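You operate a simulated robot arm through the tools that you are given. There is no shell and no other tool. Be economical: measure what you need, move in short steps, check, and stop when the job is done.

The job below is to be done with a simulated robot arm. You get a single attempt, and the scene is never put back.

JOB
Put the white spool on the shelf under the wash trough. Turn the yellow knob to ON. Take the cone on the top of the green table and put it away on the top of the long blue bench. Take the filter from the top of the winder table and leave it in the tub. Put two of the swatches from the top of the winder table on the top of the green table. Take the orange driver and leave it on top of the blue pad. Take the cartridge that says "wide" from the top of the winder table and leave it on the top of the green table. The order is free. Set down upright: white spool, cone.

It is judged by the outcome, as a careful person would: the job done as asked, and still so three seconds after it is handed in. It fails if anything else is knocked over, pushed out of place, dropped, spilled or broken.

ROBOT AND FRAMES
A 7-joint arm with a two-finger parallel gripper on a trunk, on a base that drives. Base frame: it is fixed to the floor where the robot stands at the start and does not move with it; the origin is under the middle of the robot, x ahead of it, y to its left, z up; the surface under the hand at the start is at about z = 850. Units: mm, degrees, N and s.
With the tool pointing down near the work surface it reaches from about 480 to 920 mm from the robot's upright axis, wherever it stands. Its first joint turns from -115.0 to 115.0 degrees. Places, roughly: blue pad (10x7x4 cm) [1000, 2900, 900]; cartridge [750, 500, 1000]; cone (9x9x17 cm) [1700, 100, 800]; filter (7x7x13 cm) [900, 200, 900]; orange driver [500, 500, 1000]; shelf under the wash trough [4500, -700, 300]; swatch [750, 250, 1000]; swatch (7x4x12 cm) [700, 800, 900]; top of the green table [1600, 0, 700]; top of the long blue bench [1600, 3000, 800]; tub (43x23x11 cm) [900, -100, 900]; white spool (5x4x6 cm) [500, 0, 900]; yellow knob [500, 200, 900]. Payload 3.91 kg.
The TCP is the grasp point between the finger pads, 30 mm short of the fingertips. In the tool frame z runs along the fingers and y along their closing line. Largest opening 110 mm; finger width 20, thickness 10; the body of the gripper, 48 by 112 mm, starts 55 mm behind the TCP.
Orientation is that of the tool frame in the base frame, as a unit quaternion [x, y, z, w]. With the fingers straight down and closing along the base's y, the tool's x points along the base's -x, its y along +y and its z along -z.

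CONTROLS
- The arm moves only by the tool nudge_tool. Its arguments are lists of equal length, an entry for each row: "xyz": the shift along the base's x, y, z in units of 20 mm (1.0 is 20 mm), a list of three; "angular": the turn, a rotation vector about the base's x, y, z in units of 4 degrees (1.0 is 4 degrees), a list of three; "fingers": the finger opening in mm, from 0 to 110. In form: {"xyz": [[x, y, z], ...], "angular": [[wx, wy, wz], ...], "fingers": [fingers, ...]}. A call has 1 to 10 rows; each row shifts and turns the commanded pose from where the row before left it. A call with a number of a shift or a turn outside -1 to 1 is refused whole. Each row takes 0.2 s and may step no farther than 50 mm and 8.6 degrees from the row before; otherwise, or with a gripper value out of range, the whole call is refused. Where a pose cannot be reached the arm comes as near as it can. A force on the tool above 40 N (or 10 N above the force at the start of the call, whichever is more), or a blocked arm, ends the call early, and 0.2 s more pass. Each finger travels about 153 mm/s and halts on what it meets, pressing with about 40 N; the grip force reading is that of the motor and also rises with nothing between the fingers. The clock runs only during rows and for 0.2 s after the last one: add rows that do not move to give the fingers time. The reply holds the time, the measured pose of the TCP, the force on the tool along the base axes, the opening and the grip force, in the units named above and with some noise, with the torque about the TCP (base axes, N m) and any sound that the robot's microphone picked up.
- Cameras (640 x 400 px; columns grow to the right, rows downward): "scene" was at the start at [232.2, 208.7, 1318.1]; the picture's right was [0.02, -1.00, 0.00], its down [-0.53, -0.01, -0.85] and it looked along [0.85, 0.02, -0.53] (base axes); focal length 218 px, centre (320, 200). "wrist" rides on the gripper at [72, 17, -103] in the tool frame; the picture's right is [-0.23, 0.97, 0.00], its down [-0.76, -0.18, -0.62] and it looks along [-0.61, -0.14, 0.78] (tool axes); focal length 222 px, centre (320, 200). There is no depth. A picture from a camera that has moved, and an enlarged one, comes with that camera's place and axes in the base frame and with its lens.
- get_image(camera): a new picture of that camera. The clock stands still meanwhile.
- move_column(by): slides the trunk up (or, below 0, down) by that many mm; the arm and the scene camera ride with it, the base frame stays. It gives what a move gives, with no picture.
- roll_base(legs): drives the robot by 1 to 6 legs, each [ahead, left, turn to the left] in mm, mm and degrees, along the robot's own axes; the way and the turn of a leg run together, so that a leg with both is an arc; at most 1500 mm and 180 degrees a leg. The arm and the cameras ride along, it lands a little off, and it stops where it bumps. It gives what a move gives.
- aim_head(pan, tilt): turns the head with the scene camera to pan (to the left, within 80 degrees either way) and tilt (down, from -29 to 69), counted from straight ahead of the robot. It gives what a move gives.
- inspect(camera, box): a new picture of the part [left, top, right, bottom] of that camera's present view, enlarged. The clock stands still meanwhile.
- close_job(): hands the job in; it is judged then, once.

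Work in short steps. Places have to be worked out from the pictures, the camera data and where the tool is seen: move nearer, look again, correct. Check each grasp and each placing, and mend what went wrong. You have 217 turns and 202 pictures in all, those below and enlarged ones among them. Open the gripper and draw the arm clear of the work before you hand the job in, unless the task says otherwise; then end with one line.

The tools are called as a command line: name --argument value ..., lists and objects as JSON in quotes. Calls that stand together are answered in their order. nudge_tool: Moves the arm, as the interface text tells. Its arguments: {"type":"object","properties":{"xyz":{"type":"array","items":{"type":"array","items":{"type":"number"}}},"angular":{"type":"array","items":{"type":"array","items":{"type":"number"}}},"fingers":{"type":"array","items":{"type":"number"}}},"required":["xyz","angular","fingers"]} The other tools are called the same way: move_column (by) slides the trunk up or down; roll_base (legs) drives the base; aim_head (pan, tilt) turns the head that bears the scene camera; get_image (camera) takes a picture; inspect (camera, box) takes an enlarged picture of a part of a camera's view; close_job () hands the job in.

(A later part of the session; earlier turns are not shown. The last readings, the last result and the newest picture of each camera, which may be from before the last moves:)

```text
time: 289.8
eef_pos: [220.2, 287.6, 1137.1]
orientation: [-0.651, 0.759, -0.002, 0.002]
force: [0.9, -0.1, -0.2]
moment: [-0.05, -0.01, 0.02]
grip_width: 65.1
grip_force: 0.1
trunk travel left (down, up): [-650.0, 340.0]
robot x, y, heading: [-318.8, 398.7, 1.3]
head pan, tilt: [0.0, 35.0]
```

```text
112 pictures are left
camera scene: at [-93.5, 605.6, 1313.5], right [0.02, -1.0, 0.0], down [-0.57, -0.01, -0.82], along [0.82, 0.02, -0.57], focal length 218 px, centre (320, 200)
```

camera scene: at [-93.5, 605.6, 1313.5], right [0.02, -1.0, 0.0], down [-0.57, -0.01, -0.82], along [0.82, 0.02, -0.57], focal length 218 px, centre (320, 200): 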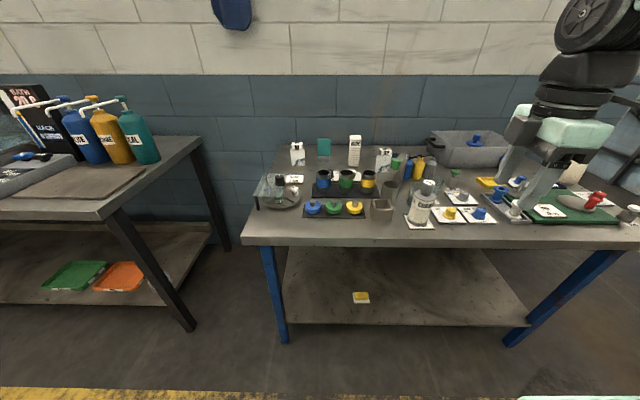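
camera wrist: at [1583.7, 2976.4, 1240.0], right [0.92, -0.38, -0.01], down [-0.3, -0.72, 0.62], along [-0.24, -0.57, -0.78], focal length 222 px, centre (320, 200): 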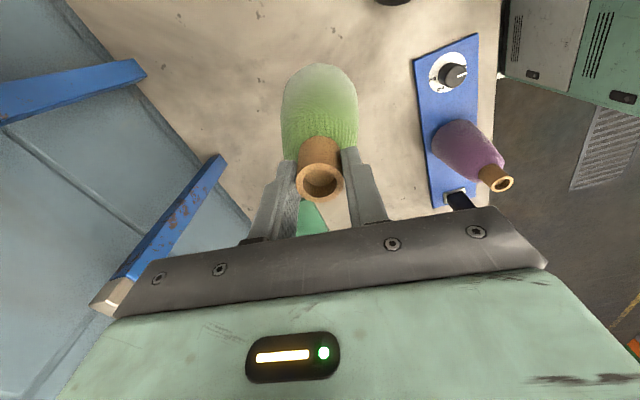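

Back at the table. Roll ahead 355 and bring the hand above R2 (≈[787,348]) with yaw ≈100°.

roll_base --legs '[[355, 0, -1.2]]'

nudge_tool --xyz '[[1, 0.3, 0], [1, 0.3, 0], [1, 0.3, 0], [1, 0.3, 0], [1, 0.3, 0], [1, 0.3, 0], [1, 0.3, 0], [1, 0.3, 0], [1, 0.3, 0], [1, 0.3, 0]]' --angular '[[0, 0, 1], [0, 0, 1], [0, 0, 1], [0, 0, 1], [0, 0, 0.6], [0, 0, 0], [0, 0, 0], [0, 0, 0], [0, 0, 0], [0, 0, 0]]' --fingers '[75, 75, 75, 75, 75, 75, 75, 75, 75, 75]'

get_image --camera "wrist"

get_image --camera "scene"

```text
time: 292.1
eef_pos: [572.1, 278.4, 1138.7]
orientation: [-0.642, 0.766, -0.002, 0.003]
force: [-0.3, -0.1, -0.6]
moment: [0.01, -0.02, -0.01]
grip_width: 64.9
grip_force: 0.1
trunk travel left (down, up): [-650.0, 340.0]
robot x, y, heading: [32.3, 397.4, -0.3]
head pan, tilt: [0.0, 35.0]
```

```text
time: 294.2
eef_pos: [771.1, 337.8, 1138.2]
orientation: [0.756, -0.654, 0.003, -0.004]
force: [0.7, 0.0, 0.0]
moment: [-0.01, -0.02, 0.0]
grip_width: 75.3
grip_force: 0.0
trunk travel left (down, up): [-650.0, 340.0]
robot x, y, heading: [35.6, 397.6, -0.2]
head pan, tilt: [0.0, 35.0]
```

```text
111 pictures are left
camera wrist: at [765.6, 263.8, 1240.6], right [-1.0, 0.08, -0.01], down [0.06, 0.78, 0.62], along [0.06, 0.62, -0.78], focal length 222 px, centre (320, 200)
```

wrist: 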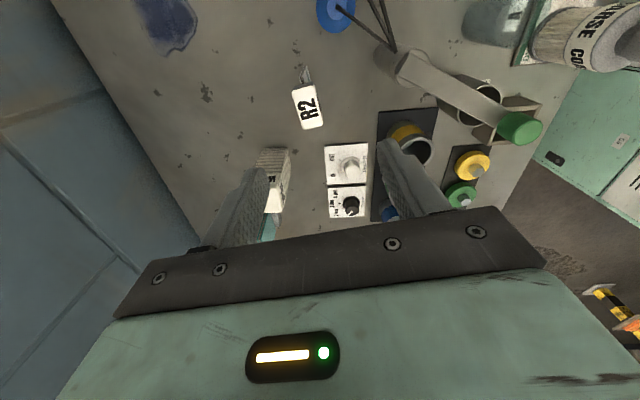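

```text
110 pictures are left
camera scene: at [266.2, 603.0, 1313.5], right [0.0, -1.0, 0.0], down [-0.57, 0.0, -0.82], along [0.82, 0.0, -0.57], focal length 218 px, centre (320, 200)
```

scene: 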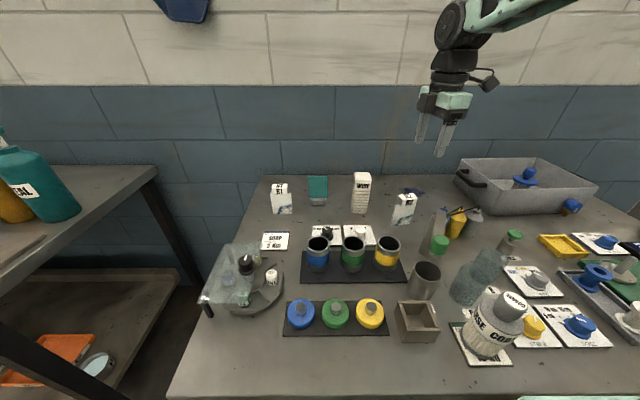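

inspect --camera "wrist" --box '[260, 50, 360, 150]'

inspect --camera "scene" --box '[350, 160, 450, 260]'

```text
4.00 times, centred on (310, 100) of wrist
camera zoom: at [765.6, 263.8, 1240.6], right [-1.0, 0.08, -0.01], down [0.06, 0.78, 0.62], along [0.06, 0.62, -0.78], focal length 888 px, centre (360, 600)
```

zoom: 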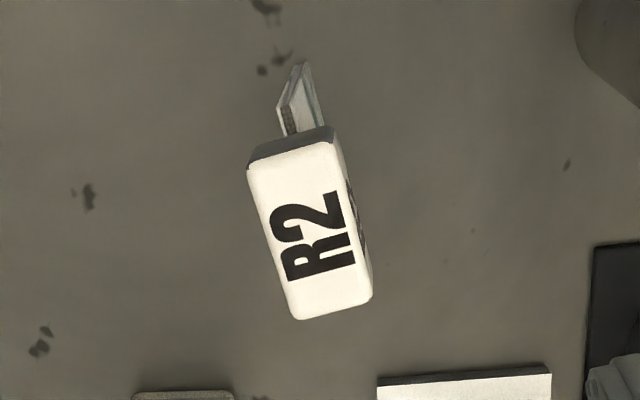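

```text
4.00 times, centred on (400, 210) of scene
camera zoom: at [266.2, 603.0, 1313.5], right [0.0, -1.0, 0.0], down [-0.57, 0.0, -0.82], along [0.82, 0.0, -0.57], focal length 874 px, centre (0, 160)
```

zoom: 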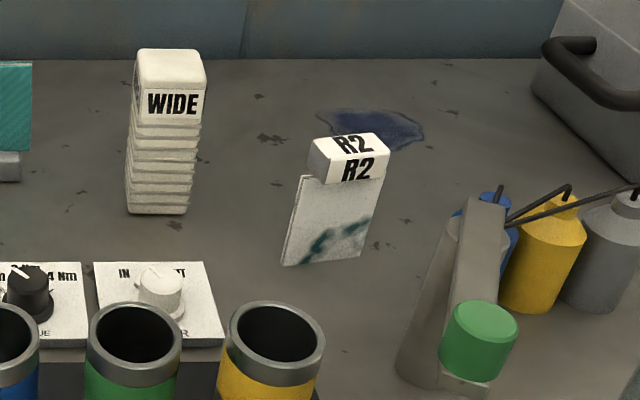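

R2 block top centre is ≈[789,344,958]; axis matches the yaw. Descend to z≈953.

nudge_tool --xyz '[[0.9, 0.3, -0.5], [0, 0, -1], [0, 0, -1], [0, 0, -1], [0, 0, -1], [0, 0, -1], [0, 0, -1], [0, 0, -1], [0, 0, 0]]' --angular '[[0, 0, 0], [0, 0, 0], [0, 0, 0], [0, 0, 0], [0, 0, 0], [0, 0, 0], [0, 0, 0], [0, 0, 0], [0, 0, 0]]' --fingers '[66, 66, 66, 66, 66, 66, 66, 66, 66]'

get_image --camera "wrist"

inspect --camera "scene" --box '[340, 110, 480, 250]'

```text
time: 296.2
eef_pos: [790.0, 343.7, 987.4]
orientation: [0.757, -0.654, 0.003, -0.002]
force: [1.2, -0.8, -1.5]
moment: [-0.03, -0.01, 0.01]
grip_width: 66.1
grip_force: 0.0
trunk travel left (down, up): [-650.0, 340.0]
robot x, y, heading: [32.7, 397.0, -0.2]
head pan, tilt: [0.0, 35.0]
```

```text
107 pictures are left
camera wrist: at [784.1, 270.1, 1089.5], right [-1.0, 0.08, -0.01], down [0.06, 0.78, 0.62], along [0.06, 0.62, -0.78], focal length 222 px, centre (320, 200)
```

wrist: 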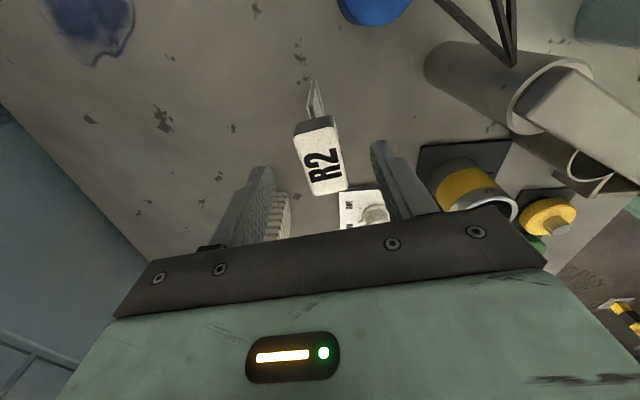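

```text
2.86 times, centred on (410, 180) of scene
camera zoom: at [266.4, 603.0, 1313.5], right [0.0, -1.0, 0.0], down [-0.57, 0.0, -0.82], along [0.82, 0.0, -0.57], focal length 624 px, centre (63, 257)
```

zoom: 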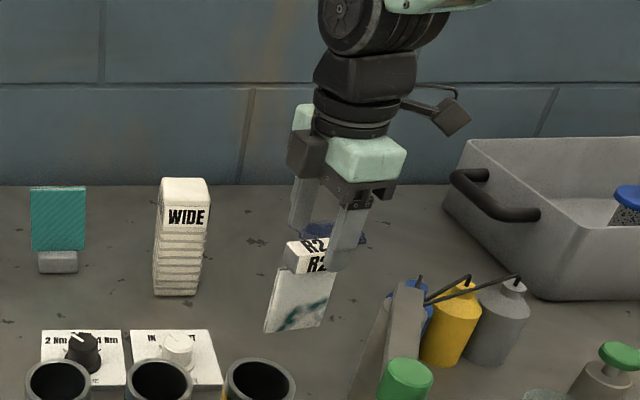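

Aligned. Descend the last 35 mm and close.

nudge_tool --xyz '[[0, -0.2, -1], [0, 0, -0.75], [0, 0, 0], [0, 0, 0], [0, 0, 0], [0, 0, 0], [0, 0, 0]]' --angular '[[0, 0, 0], [0, 0, 0], [0, 0, 0], [0, 0, 0], [0, 0, 0], [0, 0, 0], [0, 0, 0]]' --fingers '[66, 66, 66, 45, 25, 12, 12]'

get_image --camera "wrist"

```text
time: 297.9
eef_pos: [790.8, 339.6, 951.6]
orientation: [0.756, -0.654, 0.002, -0.002]
force: [-1.0, 0.9, 0.5]
moment: [0.01, -0.02, -0.02]
grip_width: 26.9
grip_force: 40.3
trunk travel left (down, up): [-650.0, 340.0]
robot x, y, heading: [35.7, 395.0, -0.2]
head pan, tilt: [0.0, 35.0]
```

```text
105 pictures are left
camera wrist: at [784.4, 266.2, 1054.6], right [-1.0, 0.08, -0.01], down [0.06, 0.78, 0.62], along [0.06, 0.62, -0.78], focal length 222 px, centre (320, 200)
```

wrist: 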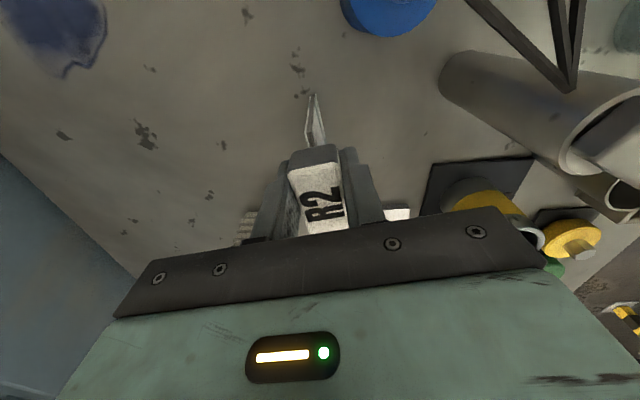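

Gripped at 27 mm. Lift and see whether it comes up freely.

nudge_tool --xyz '[[0, 0, 0.5], [0, 0, 1], [0, 0, 1], [0, 0, 1], [0, 0, 1], [0, 0, 1], [0, 0, 1], [0, 0, 1], [0, 0, 1], [0, 0, 1]]' --angular '[[0, 0, 0], [0, 0, 0], [0, 0, 0], [0, 0, 0], [0, 0, 0], [0, 0, 0], [0, 0, 0], [0, 0, 0], [0, 0, 0], [0, 0, 0]]' --fingers '[12, 12, 12, 12, 12, 12, 12, 12, 12, 12]'

get_image --camera "scene"

```text
time: 300.1
eef_pos: [790.9, 339.4, 1144.2]
orientation: [0.757, -0.654, 0.002, -0.002]
force: [0.6, -0.7, -0.1]
moment: [0.03, 0.02, 0.02]
grip_width: 26.9
grip_force: 40.0
trunk travel left (down, up): [-650.0, 340.0]
robot x, y, heading: [34.8, 398.0, -0.1]
head pan, tilt: [0.0, 35.0]
```

```text
104 pictures are left
camera scene: at [266.6, 603.0, 1313.4], right [0.0, -1.0, 0.0], down [-0.57, 0.0, -0.82], along [0.82, 0.0, -0.57], focal length 218 px, centre (320, 200)
```

scene: 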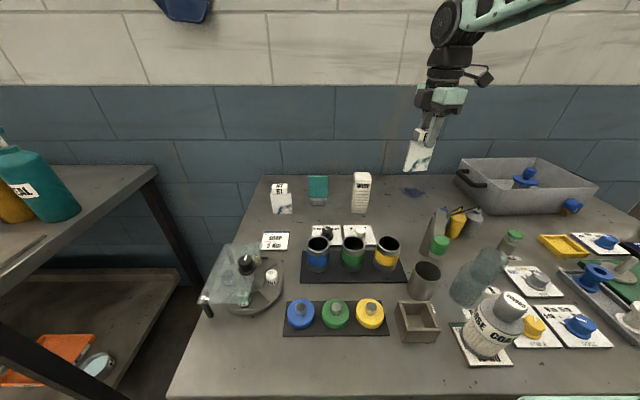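

R2 came up cleanly. Pull the hand in after backing off and carry it round to the green table.

roll_base --legs '[[-350, 0, 0]]'

nudge_tool --xyz '[[-1, 0, 0], [-1, 0, 0], [-1, 0, 0], [-1, 0, 0], [-1, 0, 0], [-1, 0, 0], [-1, 0, 0], [-1, 0, 0]]' --angular '[[0, 0, 0], [0, 0, 0], [0, 0, 0], [0, 0, 0], [0, 0, 0], [0, 0, 0], [0, 0, 0], [0, 0, 0]]' --fingers '[12, 12, 12, 12, 12, 12, 12, 12]'

roll_base --legs '[[0, -1400, 0], [0, -650, 0], [1500, 0, 0], [1450, 0, 0]]'

roll_base --legs '[[0, 1400, 0], [0, 300, 0], [0, 0, 180], [350, 0, 0]]'

aim_head --pan 0 --tilt 40

get_image --camera "scene"

```text
time: 302.3
eef_pos: [443.3, 339.4, 1143.5]
orientation: [0.756, -0.655, 0.002, -0.001]
force: [0.3, 0.4, -0.8]
moment: [-0.02, 0.01, 0.02]
grip_width: 27.1
grip_force: 40.2
trunk travel left (down, up): [-650.0, 340.0]
robot x, y, heading: [-312.0, 401.4, -0.2]
head pan, tilt: [0.0, 35.0]
```

```text
time: 304.1
eef_pos: [282.3, 339.5, 1144.0]
orientation: [0.756, -0.655, 0.003, -0.003]
force: [-0.4, 0.1, -0.4]
moment: [0.0, 0.05, -0.02]
grip_width: 26.8
grip_force: 40.2
trunk travel left (down, up): [-650.0, 340.0]
robot x, y, heading: [-311.9, 398.3, -0.6]
head pan, tilt: [0.0, 35.0]
```

```text
time: 328.0
eef_pos: [3178.6, -1794.0, 1144.1]
orientation: [0.748, -0.664, 0.002, -0.002]
force: [-1.0, -0.7, -0.4]
moment: [0.02, 0.01, 0.01]
grip_width: 27.3
grip_force: 39.8
trunk travel left (down, up): [-650.0, 340.0]
robot x, y, heading: [2584.7, -1720.0, -1.6]
head pan, tilt: [0.0, 35.0]
```

```text
time: 345.9
eef_pos: [1707.8, 76.8, 1142.5]
orientation: [0.662, 0.75, -0.003, -0.002]
force: [-0.4, 1.0, -0.6]
moment: [-0.03, -0.05, -0.01]
grip_width: 27.1
grip_force: 39.9
trunk travel left (down, up): [-650.0, 340.0]
robot x, y, heading: [2304.2, 6.2, 178.5]
head pan, tilt: [0.0, 35.0]
```

```text
time: 346.6
eef_pos: [1706.8, 76.0, 1144.1]
orientation: [0.661, 0.75, -0.003, -0.003]
force: [0.3, 0.0, -0.3]
moment: [0.03, 0.01, 0.03]
grip_width: 26.7
grip_force: 40.0
trunk travel left (down, up): [-650.0, 340.0]
robot x, y, heading: [2299.1, 4.4, 178.4]
head pan, tilt: [0.0, 40.0]
```

```text
103 pictures are left
camera scene: at [2069.2, -192.8, 1306.0], right [0.03, 1.0, 0.0], down [0.64, -0.02, -0.77], along [-0.77, 0.02, -0.64], focal length 218 px, centre (320, 200)
```

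scene: 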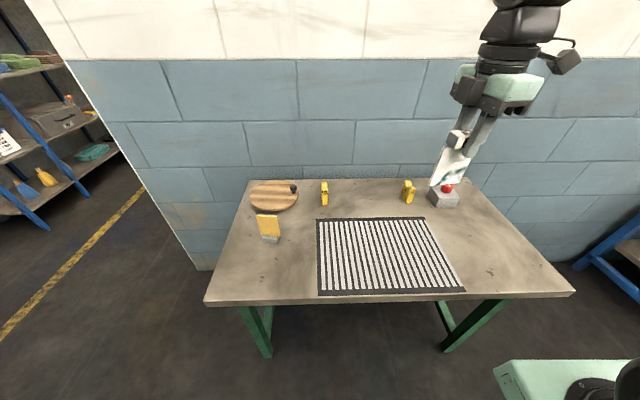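

R2 is a folded tent card. I'll stand it on the free right part, ≈[1640,390].

nudge_tool --xyz '[[-0.2, 1, 0], [-0.2, 1, 0], [-0.2, 1, 0], [-0.2, 1, 0], [-0.2, 1, 0], [-0.2, 1, 0], [-0.2, 1, 0], [-0.2, 1, 0], [-0.2, 1, 0], [-0.2, 1, 0]]' --angular '[[0, 0, 0], [0, 0, 0], [0, 0, 0], [0, 0, 0], [0, 0, 0], [0, 0, 0], [0, 0, 0], [0, 0, 0], [0, 0, 0], [0, 0, 0]]' --fingers '[12, 12, 12, 12, 12, 12, 12, 12, 12, 12]'

nudge_tool --xyz '[[-0.2, 1, 0], [-0.2, 1, 0], [-0.2, 1, 0], [-0.2, 1, 0], [-0.2, 1, 0], [-0.2, 0.7, 0], [0, 0, 0]]' --angular '[[0, 0, 0], [0, 0, 0], [0, 0, 0], [0, 0, 0], [0, 0, 0], [0, 0, 0], [0, 0, 0]]' --fingers '[12, 12, 12, 12, 12, 12, 12]'

move_column --by -170

nudge_tool --xyz '[[0, 0, -1], [0, 0, -1], [0, 0, -1], [0, 0, -1], [0, 0, -1], [0, 0, -1], [0, 0, 0]]' --angular '[[0, 0, 0], [0, 0, 0], [0, 0, 0], [0, 0, 0], [0, 0, 0], [0, 0, 0], [0, 0, 0]]' --fingers '[12, 12, 12, 12, 12, 12, 12]'

get_image --camera "scene"

```text
time: 348.8
eef_pos: [1666.2, 276.3, 1143.2]
orientation: [0.662, 0.75, -0.003, -0.003]
force: [-0.2, 0.1, -0.4]
moment: [-0.03, 0.04, 0.02]
grip_width: 27.1
grip_force: 39.9
trunk travel left (down, up): [-650.0, 340.0]
robot x, y, heading: [2299.2, 4.9, 178.3]
head pan, tilt: [0.0, 40.0]
```

```text
time: 350.4
eef_pos: [1642.7, 390.9, 1142.3]
orientation: [0.662, 0.749, -0.003, -0.003]
force: [0.3, 0.6, 0.2]
moment: [0.01, 0.0, 0.02]
grip_width: 27.0
grip_force: 40.3
trunk travel left (down, up): [-650.0, 340.0]
robot x, y, heading: [2298.7, 2.1, 178.4]
head pan, tilt: [0.0, 40.0]
```

```text
time: 352.3
eef_pos: [1644.2, 390.4, 973.0]
orientation: [0.662, 0.75, -0.003, -0.004]
force: [-0.4, -0.4, -1.2]
moment: [0.01, 0.0, -0.02]
grip_width: 27.0
grip_force: 39.5
trunk travel left (down, up): [-480.0, 510.0]
robot x, y, heading: [2299.9, 7.2, 178.3]
head pan, tilt: [0.0, 40.0]
```

```text
time: 353.9
eef_pos: [1643.6, 389.4, 852.5]
orientation: [0.662, 0.749, -0.002, -0.003]
force: [-0.2, -0.2, 0.0]
moment: [0.01, 0.02, 0.01]
grip_width: 26.8
grip_force: 39.9
trunk travel left (down, up): [-480.0, 510.0]
robot x, y, heading: [2300.8, 4.5, 178.6]
head pan, tilt: [0.0, 40.0]
```

```text
102 pictures are left
camera scene: at [2069.2, -192.8, 1135.9], right [0.03, 1.0, 0.0], down [0.64, -0.02, -0.77], along [-0.77, 0.02, -0.64], focal length 218 px, centre (320, 200)
```

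scene: 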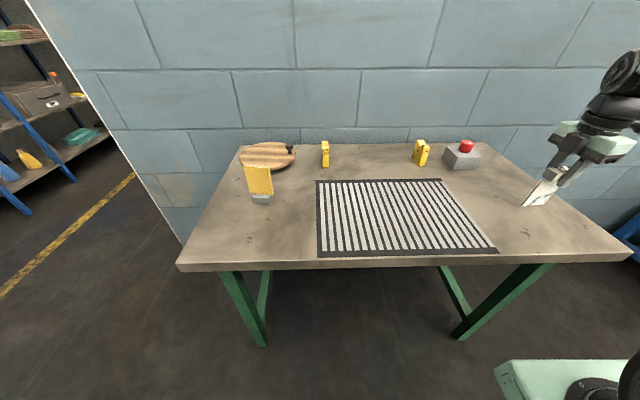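

Near the table. Lower in 3 mm steps to contact (expected ≈830).

nudge_tool --xyz '[[0, 0, -0.2], [0, 0, -0.2], [0, 0, -0.2], [0, 0, -0.2], [0, 0, 0]]' --angular '[[0, 0, 0], [0, 0, 0], [0, 0, 0], [0, 0, 0], [0, 0, 0]]' --fingers '[12, 12, 12, 12, 12]'

nudge_tool --xyz '[[0, 0, -0.12], [0, 0, -0.12], [0, 0, 0]]' --angular '[[0, 0, 0], [0, 0, 0], [0, 0, 0]]' --fingers '[12, 12, 12]'

inspect --camera "scene" --box '[480, 120, 600, 240]'

```text
time: 355.1
eef_pos: [1642.6, 389.9, 840.6]
orientation: [0.661, 0.75, -0.002, -0.006]
force: [1.2, -0.2, 33.7]
moment: [0.05, -0.06, -0.01]
grip_width: 27.3
grip_force: 40.3
trunk travel left (down, up): [-480.0, 510.0]
robot x, y, heading: [2298.0, 6.3, 178.5]
head pan, tilt: [0.0, 40.0]
```

```text
time: 355.9
eef_pos: [1642.6, 389.9, 834.6]
orientation: [0.662, 0.749, -0.004, -0.005]
force: [-1.4, 1.5, 34.9]
moment: [0.12, 0.13, 0.05]
grip_width: 26.9
grip_force: 40.1
trunk travel left (down, up): [-480.0, 510.0]
robot x, y, heading: [2300.0, 5.1, 178.5]
head pan, tilt: [0.0, 40.0]
```

```text
3.33 times, centred on (540, 180) of scene
camera zoom: at [2070.1, -193.3, 1136.1], right [0.03, 1.0, 0.0], down [0.64, -0.02, -0.77], along [-0.77, 0.02, -0.64], focal length 728 px, centre (-413, 267)
```

zoom: 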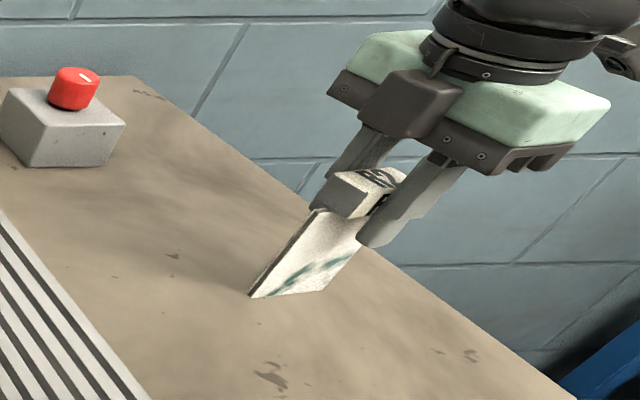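

Contact. Relieve slightly, open slowly, and retreat upward.

nudge_tool --xyz '[[0, 0, 0.1], [0, 0, 0.05], [0, 0, 0], [0, 0, 0], [0, 0, 0], [0, 0, 0], [0, 0, 0]]' --angular '[[0, 0, 0], [0, 0, 0], [0, 0, 0], [0, 0, 0], [0, 0, 0], [0, 0, 0], [0, 0, 0]]' --fingers '[12, 12, 26, 32, 45, 66, 66]'

inspect --camera "scene" --box '[480, 120, 600, 240]'

```text
time: 357.5
eef_pos: [1642.3, 389.5, 835.6]
orientation: [0.662, 0.75, -0.002, -0.003]
force: [-0.6, -0.3, 0.1]
moment: [0.02, 0.03, 0.0]
grip_width: 66.0
grip_force: 0.0
trunk travel left (down, up): [-480.0, 510.0]
robot x, y, heading: [2300.0, 3.9, 178.5]
head pan, tilt: [0.0, 40.0]
```

```text
3.33 times, centred on (540, 180) of scene
camera zoom: at [2069.2, -192.8, 1135.9], right [0.03, 1.0, 0.0], down [0.64, -0.02, -0.77], along [-0.77, 0.02, -0.64], focal length 728 px, centre (-413, 267)
```

zoom: 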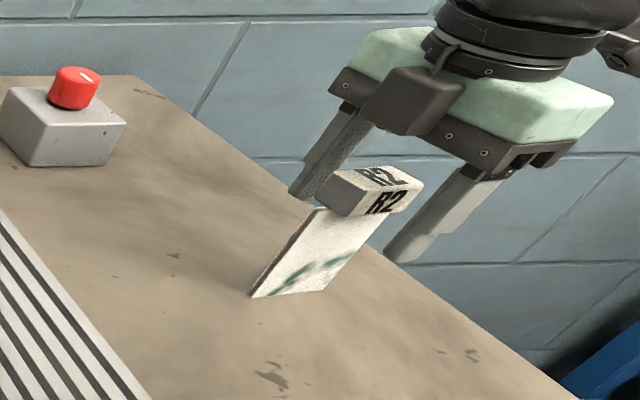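

R2 stands. Raise clear and go back for the WIDE cartridge.

nudge_tool --xyz '[[0, 0, 1], [0, 0, 1], [0, 0, 1], [0, 0, 1], [0, 0, 1], [0, 0, 1], [0, 0, 1], [0, 0, 0]]' --angular '[[0, 0, 0], [0, 0, 0], [0, 0, 0], [0, 0, 0], [0, 0, 0], [0, 0, 0], [0, 0, 0], [0, 0, 0]]' --fingers '[66, 66, 66, 66, 66, 66, 66, 66]'

move_column --by 170

roll_base --legs '[[-300, 0, 0], [0, 1400, 0], [0, 0, -178.5]]'

roll_base --legs '[[0, -250, 0], [-1500, 0, 0], [-1420, 0, 0], [0, 1400, 0], [0, 700, 0]]'

aim_head --pan 0 --tilt 35

get_image --camera "scene"

```text
time: 359.3
eef_pos: [1643.1, 390.0, 977.0]
orientation: [0.662, 0.75, -0.002, -0.003]
force: [-0.6, -0.1, -0.4]
moment: [-0.01, 0.0, -0.03]
grip_width: 65.7
grip_force: 0.1
trunk travel left (down, up): [-480.0, 510.0]
robot x, y, heading: [2300.1, 1.2, 178.5]
head pan, tilt: [0.0, 40.0]
```

```text
time: 361.2
eef_pos: [1642.8, 389.3, 1146.5]
orientation: [0.662, 0.749, -0.003, -0.002]
force: [-1.3, -0.1, 0.5]
moment: [-0.02, 0.02, -0.03]
grip_width: 65.7
grip_force: 0.0
trunk travel left (down, up): [-650.0, 340.0]
robot x, y, heading: [2299.1, 2.6, 178.5]
head pan, tilt: [0.0, 40.0]
```

```text
time: 377.2
eef_pos: [3225.0, -1777.2, 1146.3]
orientation: [0.751, -0.66, 0.002, -0.003]
force: [0.0, -0.8, -0.3]
moment: [0.01, 0.0, 0.0]
grip_width: 65.9
grip_force: 0.1
trunk travel left (down, up): [-650.0, 340.0]
robot x, y, heading: [2565.2, -1396.3, -1.2]
head pan, tilt: [0.0, 40.0]
```

```text
time: 402.7
eef_pos: [383.6, 164.3, 1145.1]
orientation: [0.745, -0.667, 0.003, -0.002]
force: [0.1, -0.4, 0.6]
moment: [-0.01, 0.0, -0.03]
grip_width: 66.1
grip_force: 0.0
trunk travel left (down, up): [-650.0, 340.0]
robot x, y, heading: [-268.6, 560.9, -2.3]
head pan, tilt: [0.0, 40.0]
```

```text
time: 403.4
eef_pos: [383.4, 164.9, 1145.6]
orientation: [0.745, -0.667, 0.002, -0.002]
force: [1.1, 0.8, -0.8]
moment: [-0.02, -0.02, 0.02]
grip_width: 66.0
grip_force: 0.0
trunk travel left (down, up): [-650.0, 340.0]
robot x, y, heading: [-269.2, 556.5, -2.3]
head pan, tilt: [0.0, 35.0]
```

```text
99 pictures are left
camera scene: at [-29.9, 755.6, 1313.5], right [-0.04, -1.0, 0.0], down [-0.57, 0.02, -0.82], along [0.82, -0.03, -0.57], focal length 218 px, centre (320, 200)
```

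scene: 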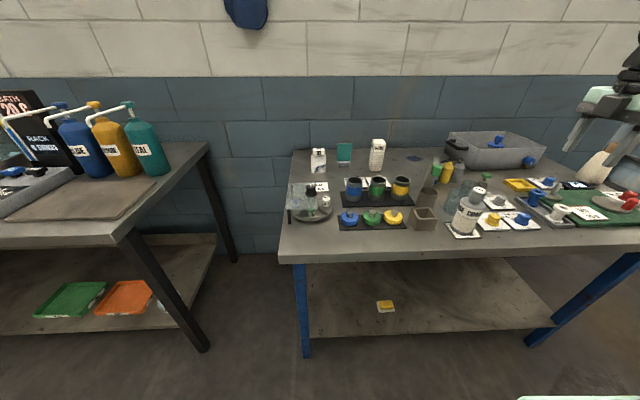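

WIDE is at ≈[874,470], top ≈985. Roll up and move the hand over it.

roll_base --legs '[[312, 0, 2.3]]'

nudge_tool --xyz '[[0, 1, 0], [0, 1, 0], [0, 1, 0], [0, 1, 0], [0, 1, 0], [0, 1, 0], [0, 1, 0], [0, 1, 0], [0, 1, 0], [0, 1, 0]]' --angular '[[0, 0, 0], [0, 0, 0], [0, 0, 0], [0, 0, 0], [0, 0, 0], [0, 0, 0], [0, 0, 0], [0, 0, 0], [0, 0, 0], [0, 0, 0]]' --fingers '[95, 95, 95, 95, 95, 95, 95, 95, 95, 95]'

nudge_tool --xyz '[[1, 1, -0.5], [1, 1, -0.5], [1, 0.5, -0.5], [1, 0, -0.5], [1, 0, -0.3], [0, 0, 0]]' --angular '[[0, 0, 0], [0, 0, 0], [0, 0, 0], [0, 0, 0], [0, 0, 0], [0, 0, 0]]' --fingers '[95, 95, 95, 95, 95, 95]'

get_image --camera "wrist"

get_image --camera "scene"

```text
time: 405.4
eef_pos: [712.0, 185.0, 1145.9]
orientation: [0.758, -0.652, 0.002, -0.003]
force: [-1.3, 0.0, -0.4]
moment: [0.02, 0.0, 0.0]
grip_width: 65.7
grip_force: 0.0
trunk travel left (down, up): [-650.0, 340.0]
robot x, y, heading: [43.2, 551.9, 0.2]
head pan, tilt: [0.0, 35.0]
```

```text
time: 407.6
eef_pos: [710.3, 384.3, 1146.7]
orientation: [0.758, -0.652, 0.003, -0.004]
force: [-0.8, 0.0, 0.7]
moment: [0.09, -0.01, 0.0]
grip_width: 95.0
grip_force: 0.0
trunk travel left (down, up): [-650.0, 340.0]
robot x, y, heading: [45.1, 552.3, 0.1]
head pan, tilt: [0.0, 35.0]
```

```text
time: 409.1
eef_pos: [813.4, 435.9, 1101.2]
orientation: [0.758, -0.653, 0.003, -0.003]
force: [0.1, -0.5, 0.3]
moment: [0.0, 0.02, 0.01]
grip_width: 94.7
grip_force: 0.0
trunk travel left (down, up): [-650.0, 340.0]
robot x, y, heading: [43.2, 549.3, 0.2]
head pan, tilt: [0.0, 35.0]
```

```text
98 pictures are left
camera wrist: at [806.4, 362.0, 1202.7], right [-1.0, 0.08, -0.01], down [0.06, 0.78, 0.62], along [0.06, 0.62, -0.78], focal length 222 px, centre (320, 200)
```

wrist: 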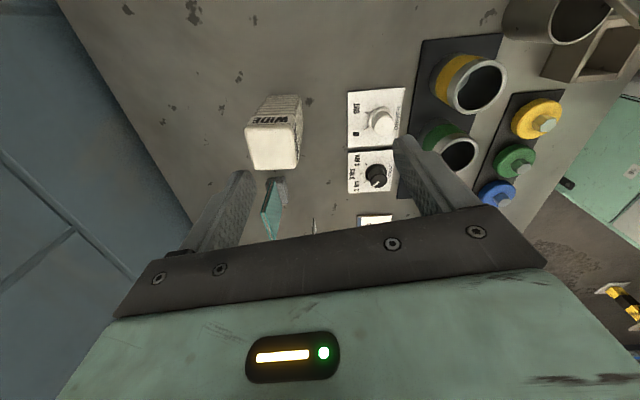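

```text
97 pictures are left
camera scene: at [274.7, 758.9, 1313.5], right [0.0, -1.0, 0.0], down [-0.57, 0.0, -0.82], along [0.82, 0.0, -0.57], focal length 218 px, centre (320, 200)
```

scene: 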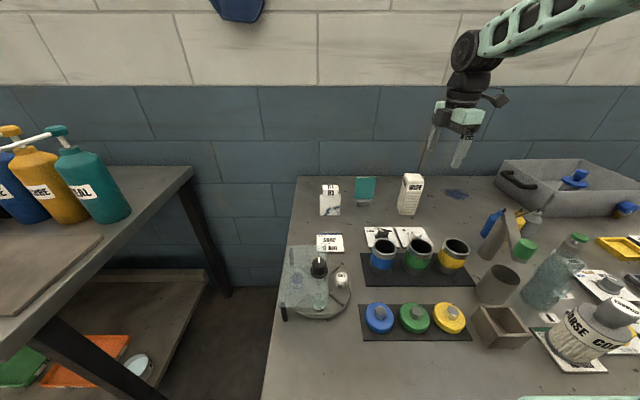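

WIDE top centre ≈[867,463], aligned with the hand. Move over and descend to z≈1000, then check.

nudge_tool --xyz '[[1, 0.5, 0], [1, 0.5, 0], [0.7, 0.35, 0], [0, 0, -1], [0, 0, -1], [0, 0, -1], [0, 0, -1], [0, 0, 0]]' --angular '[[0, 0, 0], [0, 0, 0], [0, 0, 0], [0, 0, 0], [0, 0, 0], [0, 0, 0], [0, 0, 0], [0, 0, 0]]' --fingers '[95, 95, 95, 95, 95, 95, 95, 95]'

get_image --camera "wrist"

inspect --camera "scene" --box '[350, 100, 490, 240]'

```text
time: 410.9
eef_pos: [864.4, 462.7, 1020.9]
orientation: [0.759, -0.652, 0.003, -0.004]
force: [-0.1, 0.2, -0.1]
moment: [-0.02, 0.01, 0.0]
grip_width: 95.0
grip_force: 0.1
trunk travel left (down, up): [-650.0, 340.0]
robot x, y, heading: [44.4, 552.1, 0.0]
head pan, tilt: [0.0, 35.0]
```

```text
96 pictures are left
camera wrist: at [859.0, 387.9, 1122.1], right [-1.0, 0.08, -0.01], down [0.06, 0.78, 0.62], along [0.06, 0.62, -0.78], focal length 222 px, centre (320, 200)
```

wrist: 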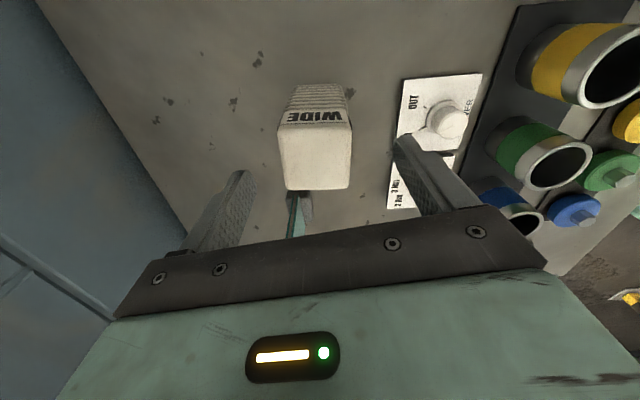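

```text
2.86 times, centred on (420, 170) of scene
camera zoom: at [274.7, 758.8, 1313.5], right [0.0, -1.0, 0.0], down [-0.57, 0.0, -0.82], along [0.82, 0.0, -0.57], focal length 624 px, centre (34, 286)
```

zoom: 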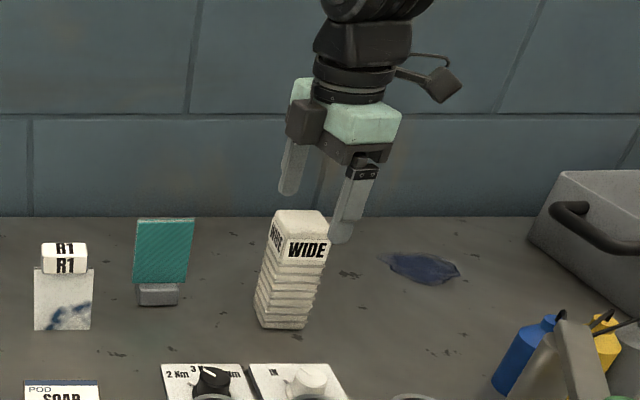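

Centre confirmed (≈[869,459]). Descend to z≈960 and close.

nudge_tool --xyz '[[0.2, -0.2, -1], [0, 0, -1], [0, 0, -1], [0, 0, 0], [0, 0, 0], [0, 0, 0], [0, 0, 0], [0, 0, 0]]' --angular '[[0, 0, 0], [0, 0, 0], [0, 0, 0], [0, 0, 0], [0, 0, 0], [0, 0, 0], [0, 0, 0], [0, 0, 0]]' --fingers '[95, 95, 95, 95, 75, 55, 45, 45]'

get_image --camera "wrist"

```text
time: 412.6
eef_pos: [870.6, 457.1, 959.8]
orientation: [0.758, -0.653, 0.003, -0.003]
force: [0.6, 1.3, 0.7]
moment: [0.07, -0.03, -0.02]
grip_width: 49.5
grip_force: 40.5
trunk travel left (down, up): [-650.0, 340.0]
robot x, y, heading: [46.8, 550.5, 0.1]
head pan, tilt: [0.0, 35.0]
```

```text
94 pictures are left
camera wrist: at [863.9, 384.2, 1062.2], right [-1.0, 0.08, -0.01], down [0.06, 0.78, 0.62], along [0.06, 0.62, -0.78], focal length 222 px, centre (320, 200)
```

wrist: 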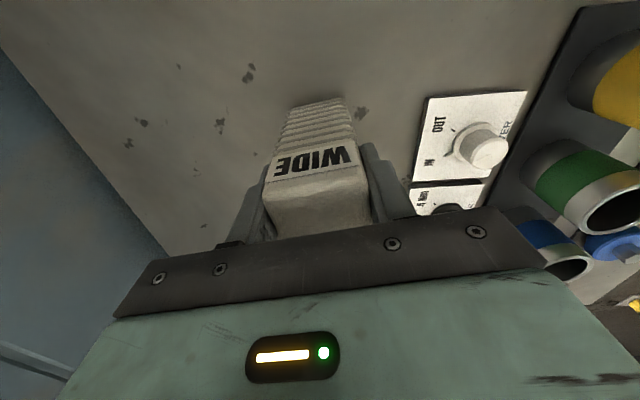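

Gripped. Lift, back off, pull the hand in, and carry around.

nudge_tool --xyz '[[0, 0, 0.5], [0, 0, 1], [0, 0, 1], [0, 0, 1], [0, 0, 1], [0, 0, 1], [-0.3, 0, 1], [-0.3, 0, 1], [-0.3, 0, 1], [-0.3, 0, 1]]' --angular '[[0, 0, 0], [0, 0, 0], [0, 0, 0], [0, 0, 0], [0, 0, 0], [0, 0, 0], [0, 0, 0], [0, 0, 0], [0, 0, 0], [0, 0, 0]]' --fingers '[45, 45, 45, 45, 45, 45, 45, 45, 45, 45]'

get_image --camera "scene"

roll_base --legs '[[-360, 0, 0]]'

nudge_tool --xyz '[[-1, 0, 0], [-1, 0, 0], [-1, 0, 0], [-1, 0, 0], [-1, 0, 0], [-1, 0, 0], [-1, 0, 0], [-1, 0, 0], [-1, 0, 0], [-1, 0, 0]]' --angular '[[0, 0, 0], [0, 0, 0], [0, 0, 0], [0, 0, 0], [0, 0, 0], [0, 0, 0], [0, 0, 0], [0, 0, 0], [0, 0, 0], [0, 0, 0]]' --fingers '[45, 45, 45, 45, 45, 45, 45, 45, 45, 45]'

roll_base --legs '[[0, -1400, 0], [0, -820, 1], [1500, 0, 0], [1450, 0, 0]]'

```text
time: 414.9
eef_pos: [845.8, 457.9, 1149.3]
orientation: [0.758, -0.652, 0.002, -0.002]
force: [0.1, 0.7, -1.9]
moment: [0.01, 0.02, 0.0]
grip_width: 49.8
grip_force: 40.2
trunk travel left (down, up): [-650.0, 340.0]
robot x, y, heading: [45.5, 553.2, -0.1]
head pan, tilt: [0.0, 35.0]
```

```text
93 pictures are left
camera scene: at [275.0, 758.8, 1313.4], right [0.0, -1.0, 0.0], down [-0.57, 0.0, -0.82], along [0.82, 0.0, -0.57], focal length 218 px, centre (320, 200)
```

scene: 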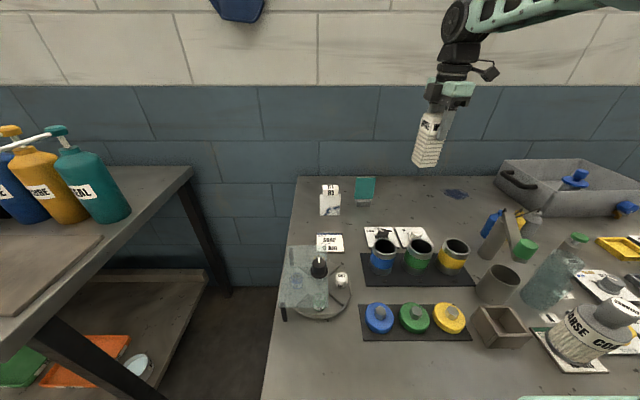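

```text
time: 417.2
eef_pos: [484.2, 456.0, 1149.2]
orientation: [0.757, -0.653, 0.003, -0.003]
force: [-0.5, 0.8, -2.2]
moment: [-0.01, -0.01, -0.02]
grip_width: 49.9
grip_force: 39.8
trunk travel left (down, up): [-650.0, 340.0]
robot x, y, heading: [-317.4, 554.9, 0.0]
head pan, tilt: [0.0, 35.0]
```

```text
time: 419.4
eef_pos: [283.4, 457.7, 1149.4]
orientation: [0.757, -0.653, 0.002, -0.002]
force: [-0.1, 0.8, -1.6]
moment: [-0.03, 0.04, 0.0]
grip_width: 49.7
grip_force: 39.9
trunk travel left (down, up): [-650.0, 340.0]
robot x, y, heading: [-319.1, 549.9, -0.1]
head pan, tilt: [0.0, 35.0]
```

```text
time: 444.3
eef_pos: [3274.2, -1686.5, 1147.8]
orientation: [0.768, -0.641, 0.002, -0.003]
force: [0.4, 0.1, -2.1]
moment: [0.0, -0.01, 0.01]
grip_width: 49.8
grip_force: 39.8
trunk travel left (down, up): [-650.0, 340.0]
robot x, y, heading: [2667.8, -1611.8, 1.7]
head pan, tilt: [0.0, 35.0]
```

roll_base --legs '[[0, 1400, 0], [0, 220, 0], [0, 0, 178], [360, 0, 0]]'

aim_head --pan 0 --tilt 40

get_image --camera "scene"

```text
time: 461.7
eef_pos: [1662.3, 62.1, 1148.5]
orientation: [0.64, 0.768, -0.003, -0.003]
force: [0.1, -0.3, -0.9]
moment: [-0.01, 0.01, -0.02]
grip_width: 49.4
grip_force: 40.1
trunk travel left (down, up): [-650.0, 340.0]
robot x, y, heading: [2262.4, -15.3, -178.3]
head pan, tilt: [0.0, 35.0]
```

```text
time: 462.4
eef_pos: [1663.8, 61.8, 1149.4]
orientation: [0.64, 0.768, -0.003, -0.002]
force: [0.5, 0.5, -1.2]
moment: [0.02, -0.01, -0.01]
grip_width: 49.9
grip_force: 39.9
trunk travel left (down, up): [-650.0, 340.0]
robot x, y, heading: [2268.9, -14.9, -178.4]
head pan, tilt: [0.0, 40.0]
```

```text
92 pictures are left
camera scene: at [2046.1, -225.3, 1306.0], right [-0.03, 1.0, 0.0], down [0.64, 0.02, -0.77], along [-0.77, -0.02, -0.64], focal length 218 px, centre (320, 200)
```

scene: 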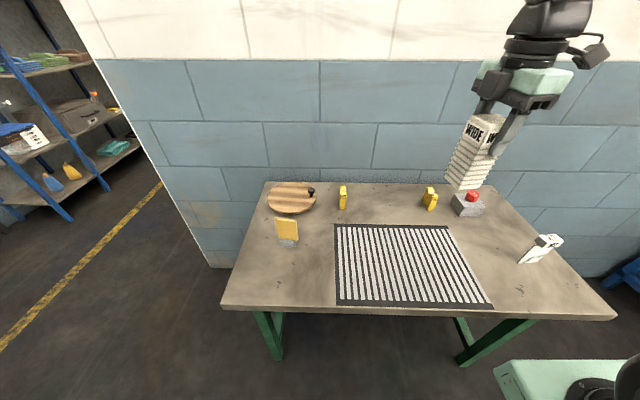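

Both swatches still stand. Move WIDE to ≈[1690,−330] and lower.

nudge_tool --xyz '[[0.15, -1, 0], [0.15, -1, 0], [0.15, -1, 0], [0.15, -1, 0], [0.15, -1, 0], [0.15, -1, 0], [0.15, -1, 0], [0.15, -1, 0], [0.1, -1, 0], [0, -1, 0]]' --angular '[[0, 0, 0], [0, 0, 0], [0, 0, 0], [0, 0, 0], [0, 0, 0], [0, 0, 0], [0, 0, 0], [0, 0, 0], [0, 0, 0], [0, 0, 0]]' --fingers '[45, 45, 45, 45, 45, 45, 45, 45, 45, 45]'

nudge_tool --xyz '[[0, -1, 0], [0, -1, 0], [0, -1, 0], [0, -1, 0], [0, -1, 0], [0, -1, 0], [0, -1, 0], [0, -1, 0], [0, -1, 0], [0, -0.6, 0]]' --angular '[[0, 0, 0], [0, 0, 0], [0, 0, 0], [0, 0, 0], [0, 0, 0], [0, 0, 0], [0, 0, 0], [0, 0, 0], [0, 0, 0], [0, 0, 0]]' --fingers '[45, 45, 45, 45, 45, 45, 45, 45, 45, 45]'

move_column --by -200

nudge_tool --xyz '[[0, 0, -1], [0, 0, -1], [0, 0, -1], [0, 0, -1], [0, 0, 0]]' --angular '[[0, 0, 0], [0, 0, 0], [0, 0, 0], [0, 0, 0], [0, 0, 0]]' --fingers '[45, 45, 45, 45, 45]'

get_image --camera "scene"

```text
time: 464.6
eef_pos: [1688.5, -138.4, 1151.1]
orientation: [0.641, 0.767, -0.003, -0.003]
force: [0.0, 0.7, -2.0]
moment: [0.02, 0.01, -0.01]
grip_width: 49.4
grip_force: 39.9
trunk travel left (down, up): [-650.0, 340.0]
robot x, y, heading: [2264.1, -14.2, -178.4]
head pan, tilt: [0.0, 40.0]
```

```text
time: 466.8
eef_pos: [1689.2, -330.8, 1149.1]
orientation: [0.642, 0.767, -0.003, -0.003]
force: [0.0, 0.3, -1.3]
moment: [-0.01, -0.02, -0.01]
grip_width: 49.6
grip_force: 40.1
trunk travel left (down, up): [-650.0, 340.0]
robot x, y, heading: [2262.6, -13.9, -178.2]
head pan, tilt: [0.0, 40.0]
```

```text
time: 469.0
eef_pos: [1689.1, -329.9, 949.7]
orientation: [0.641, 0.768, -0.003, -0.002]
force: [0.1, 0.1, -1.7]
moment: [0.02, 0.01, 0.01]
grip_width: 49.8
grip_force: 39.6
trunk travel left (down, up): [-450.0, 540.0]
robot x, y, heading: [2266.5, -18.4, -178.0]
head pan, tilt: [0.0, 40.0]
```

```text
time: 470.2
eef_pos: [1689.0, -329.9, 868.9]
orientation: [0.641, 0.768, -0.004, -0.003]
force: [-0.4, -0.4, -1.8]
moment: [-0.01, -0.03, -0.01]
grip_width: 49.6
grip_force: 40.2
trunk travel left (down, up): [-450.0, 540.0]
robot x, y, heading: [2268.0, -15.9, -178.2]
head pan, tilt: [0.0, 40.0]
```

```text
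91 pictures are left
camera scene: at [2046.1, -225.4, 1105.9], right [-0.03, 1.0, 0.0], down [0.64, 0.02, -0.77], along [-0.77, -0.02, -0.64], focal length 218 px, centre (320, 200)
```

scene: 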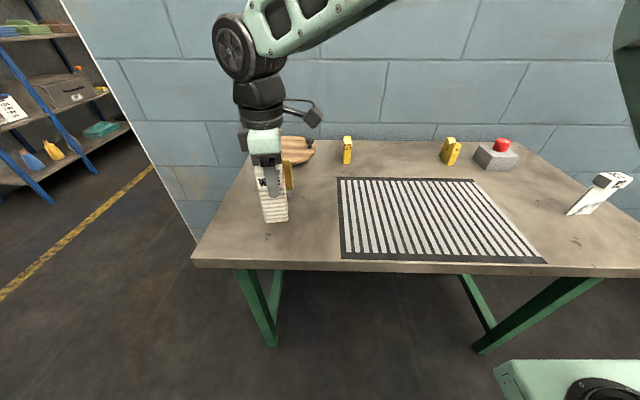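

Expected contact near z≈840. Lower in 3 mm steps.

nudge_tool --xyz '[[0, 0, -0.25], [0, 0, -0.25], [0, 0, -0.25], [0, 0, -0.25], [0, 0, 0]]' --angular '[[0, 0, 0], [0, 0, 0], [0, 0, 0], [0, 0, 0], [0, 0, 0]]' --fingers '[45, 45, 45, 45, 45]'

nudge_tool --xyz '[[0, 0, -0.12], [0, 0, -0.12], [0, 0, -0.12], [0, 0, 0]]' --angular '[[0, 0, 0], [0, 0, 0], [0, 0, 0], [0, 0, 0]]' --fingers '[45, 45, 45, 45]'

```text
time: 471.4
eef_pos: [1689.7, -330.3, 849.4]
orientation: [0.641, 0.767, -0.004, -0.002]
force: [-0.1, 1.0, 8.8]
moment: [0.12, -0.27, 0.05]
grip_width: 49.7
grip_force: 40.5
trunk travel left (down, up): [-450.0, 540.0]
robot x, y, heading: [2267.3, -19.0, -178.4]
head pan, tilt: [0.0, 40.0]
```

```text
time: 472.4
eef_pos: [1689.4, -330.1, 841.8]
orientation: [0.641, 0.768, -0.002, -0.002]
force: [1.1, 0.5, -1.4]
moment: [0.06, 0.01, 0.02]
grip_width: 49.7
grip_force: 39.7
trunk travel left (down, up): [-450.0, 540.0]
robot x, y, heading: [2266.5, -18.4, -178.2]
head pan, tilt: [0.0, 40.0]
```

inspect --camera "scene" --box '[210, 110, 340, 250]'

get_image --camera "wrist"

```text
2.86 times, centred on (275, 180) of scene
camera zoom: at [2046.1, -225.4, 1105.6], right [-0.03, 1.0, 0.0], down [0.64, 0.02, -0.77], along [-0.77, -0.02, -0.64], focal length 624 px, centre (449, 257)
```

zoom: 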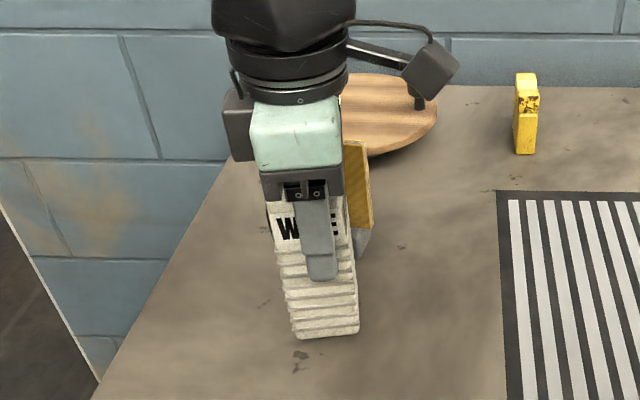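

```text
89 pictures are left
camera wrist: at [1694.8, -255.3, 942.9], right [1.0, -0.05, -0.01], down [-0.04, -0.78, 0.62], along [-0.04, -0.62, -0.78], focal length 222 px, centre (320, 200)
```

wrist: 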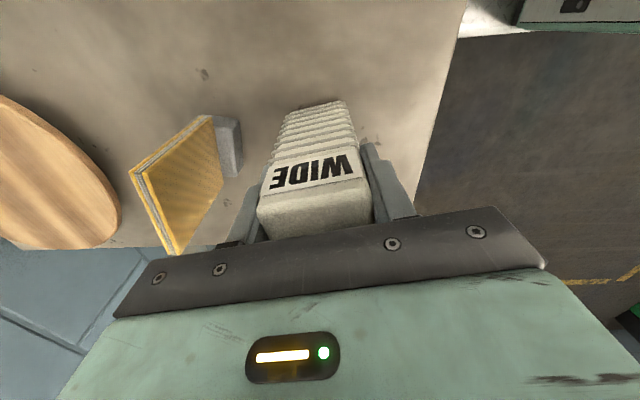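

WIDE is nearly down; continue a few mm.

nudge_tool --xyz '[[0, 0, -0.1], [0, 0, -0.1], [0, 0, 0]]' --angular '[[0, 0, 0], [0, 0, 0], [0, 0, 0]]' --fingers '[45, 45, 45]'

nudge_tool --xyz '[[0, 0, -0.1], [0, 0, -0.1], [0, 0, 0]]' --angular '[[0, 0, 0], [0, 0, 0], [0, 0, 0]]' --fingers '[45, 45, 45]'

```text
time: 473.2
eef_pos: [1689.6, -330.4, 839.5]
orientation: [0.641, 0.767, -0.004, -0.003]
force: [2.6, 2.9, 11.9]
moment: [0.56, -0.39, 0.02]
grip_width: 49.5
grip_force: 40.0
trunk travel left (down, up): [-450.0, 540.0]
robot x, y, heading: [2266.3, -12.6, -178.5]
head pan, tilt: [0.0, 40.0]
```

```text
time: 474.0
eef_pos: [1690.6, -331.3, 836.2]
orientation: [0.641, 0.767, -0.006, -0.003]
force: [-1.3, -1.3, 33.6]
moment: [-0.01, -0.79, -0.03]
grip_width: 49.9
grip_force: 40.0
trunk travel left (down, up): [-450.0, 540.0]
robot x, y, heading: [2269.3, -15.3, -178.4]
head pan, tilt: [0.0, 40.0]
```

Firm contact. Relieve, open, raise.

nudge_tool --xyz '[[0, 0, 0.12], [0, 0, 0.05], [0, 0, 0], [0, 0, 0], [0, 0, 0], [0, 0, 1], [0, 0, 1], [0, 0, 1], [0, 0, 1], [0, 0, 1]]' --angular '[[0, 0, 0], [0, 0, 0], [0, 0, 0], [0, 0, 0], [0, 0, 0], [0, 0, 0], [0, 0, 0], [0, 0, 0], [0, 0, 0], [0, 0, 0]]' --fingers '[45, 45, 52, 62, 76, 76, 76, 76, 76, 76]'

move_column --by 200

get_image --camera "scene"

```text
time: 476.2
eef_pos: [1688.3, -330.6, 937.8]
orientation: [0.64, 0.768, -0.003, -0.003]
force: [-0.3, 0.2, -0.7]
moment: [0.0, 0.0, 0.01]
grip_width: 76.2
grip_force: 0.2
trunk travel left (down, up): [-450.0, 540.0]
robot x, y, heading: [2265.3, -16.5, -178.4]
head pan, tilt: [0.0, 40.0]
```

```text
time: 478.3
eef_pos: [1688.0, -331.4, 1137.6]
orientation: [0.641, 0.768, -0.003, -0.001]
force: [0.2, 0.5, -0.9]
moment: [0.0, 0.02, -0.01]
grip_width: 75.7
grip_force: 0.0
trunk travel left (down, up): [-650.0, 340.0]
robot x, y, heading: [2262.9, -16.4, -178.2]
head pan, tilt: [0.0, 40.0]
```

```text
88 pictures are left
camera scene: at [2046.1, -225.4, 1305.9], right [-0.03, 1.0, 0.0], down [0.64, 0.02, -0.77], along [-0.77, -0.02, -0.64], focal length 218 px, centre (320, 200)
```

scene: 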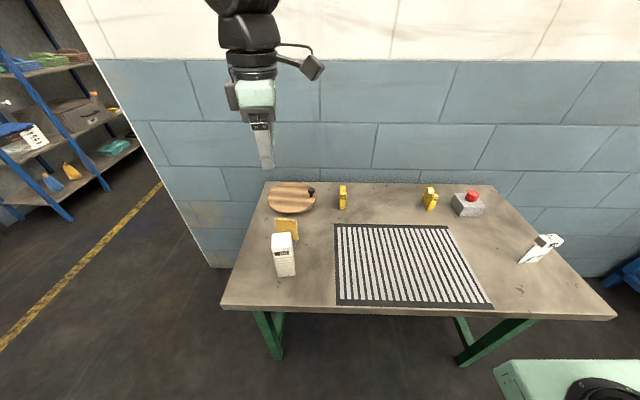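

All three stand on the green table. Before fetching the spool I inspect the wash trough and its shelf from near.

roll_base --legs '[[-320, 0, 0], [0, 1000, 0], [0, 0, -178], [700, 300, 0]]'

aim_head --pan 0 --tilt 35

get_image --camera "scene"

```text
time: 496.2
eef_pos: [3860.4, -347.1, 1137.6]
orientation: [0.773, -0.635, 0.003, -0.003]
force: [-0.3, 1.2, -0.1]
moment: [-0.03, 0.02, 0.0]
grip_width: 75.9
grip_force: 0.1
trunk travel left (down, up): [-650.0, 340.0]
robot x, y, heading: [3286.9, -667.3, 2.6]
head pan, tilt: [0.0, 40.0]
```

```text
time: 496.9
eef_pos: [3861.3, -347.6, 1137.3]
orientation: [0.773, -0.634, 0.001, -0.003]
force: [0.5, -0.3, 0.1]
moment: [-0.01, 0.0, 0.0]
grip_width: 76.0
grip_force: 0.2
trunk travel left (down, up): [-650.0, 340.0]
robot x, y, heading: [3290.4, -670.0, 2.8]
head pan, tilt: [0.0, 35.0]
```

```text
87 pictures are left
camera scene: at [3509.4, -454.9, 1313.5], right [0.05, -1.0, 0.0], down [-0.57, -0.03, -0.82], along [0.82, 0.04, -0.57], focal length 218 px, centre (320, 200)
```

scene: 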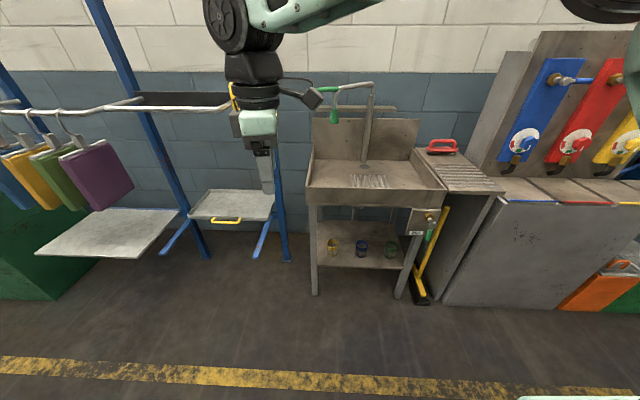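

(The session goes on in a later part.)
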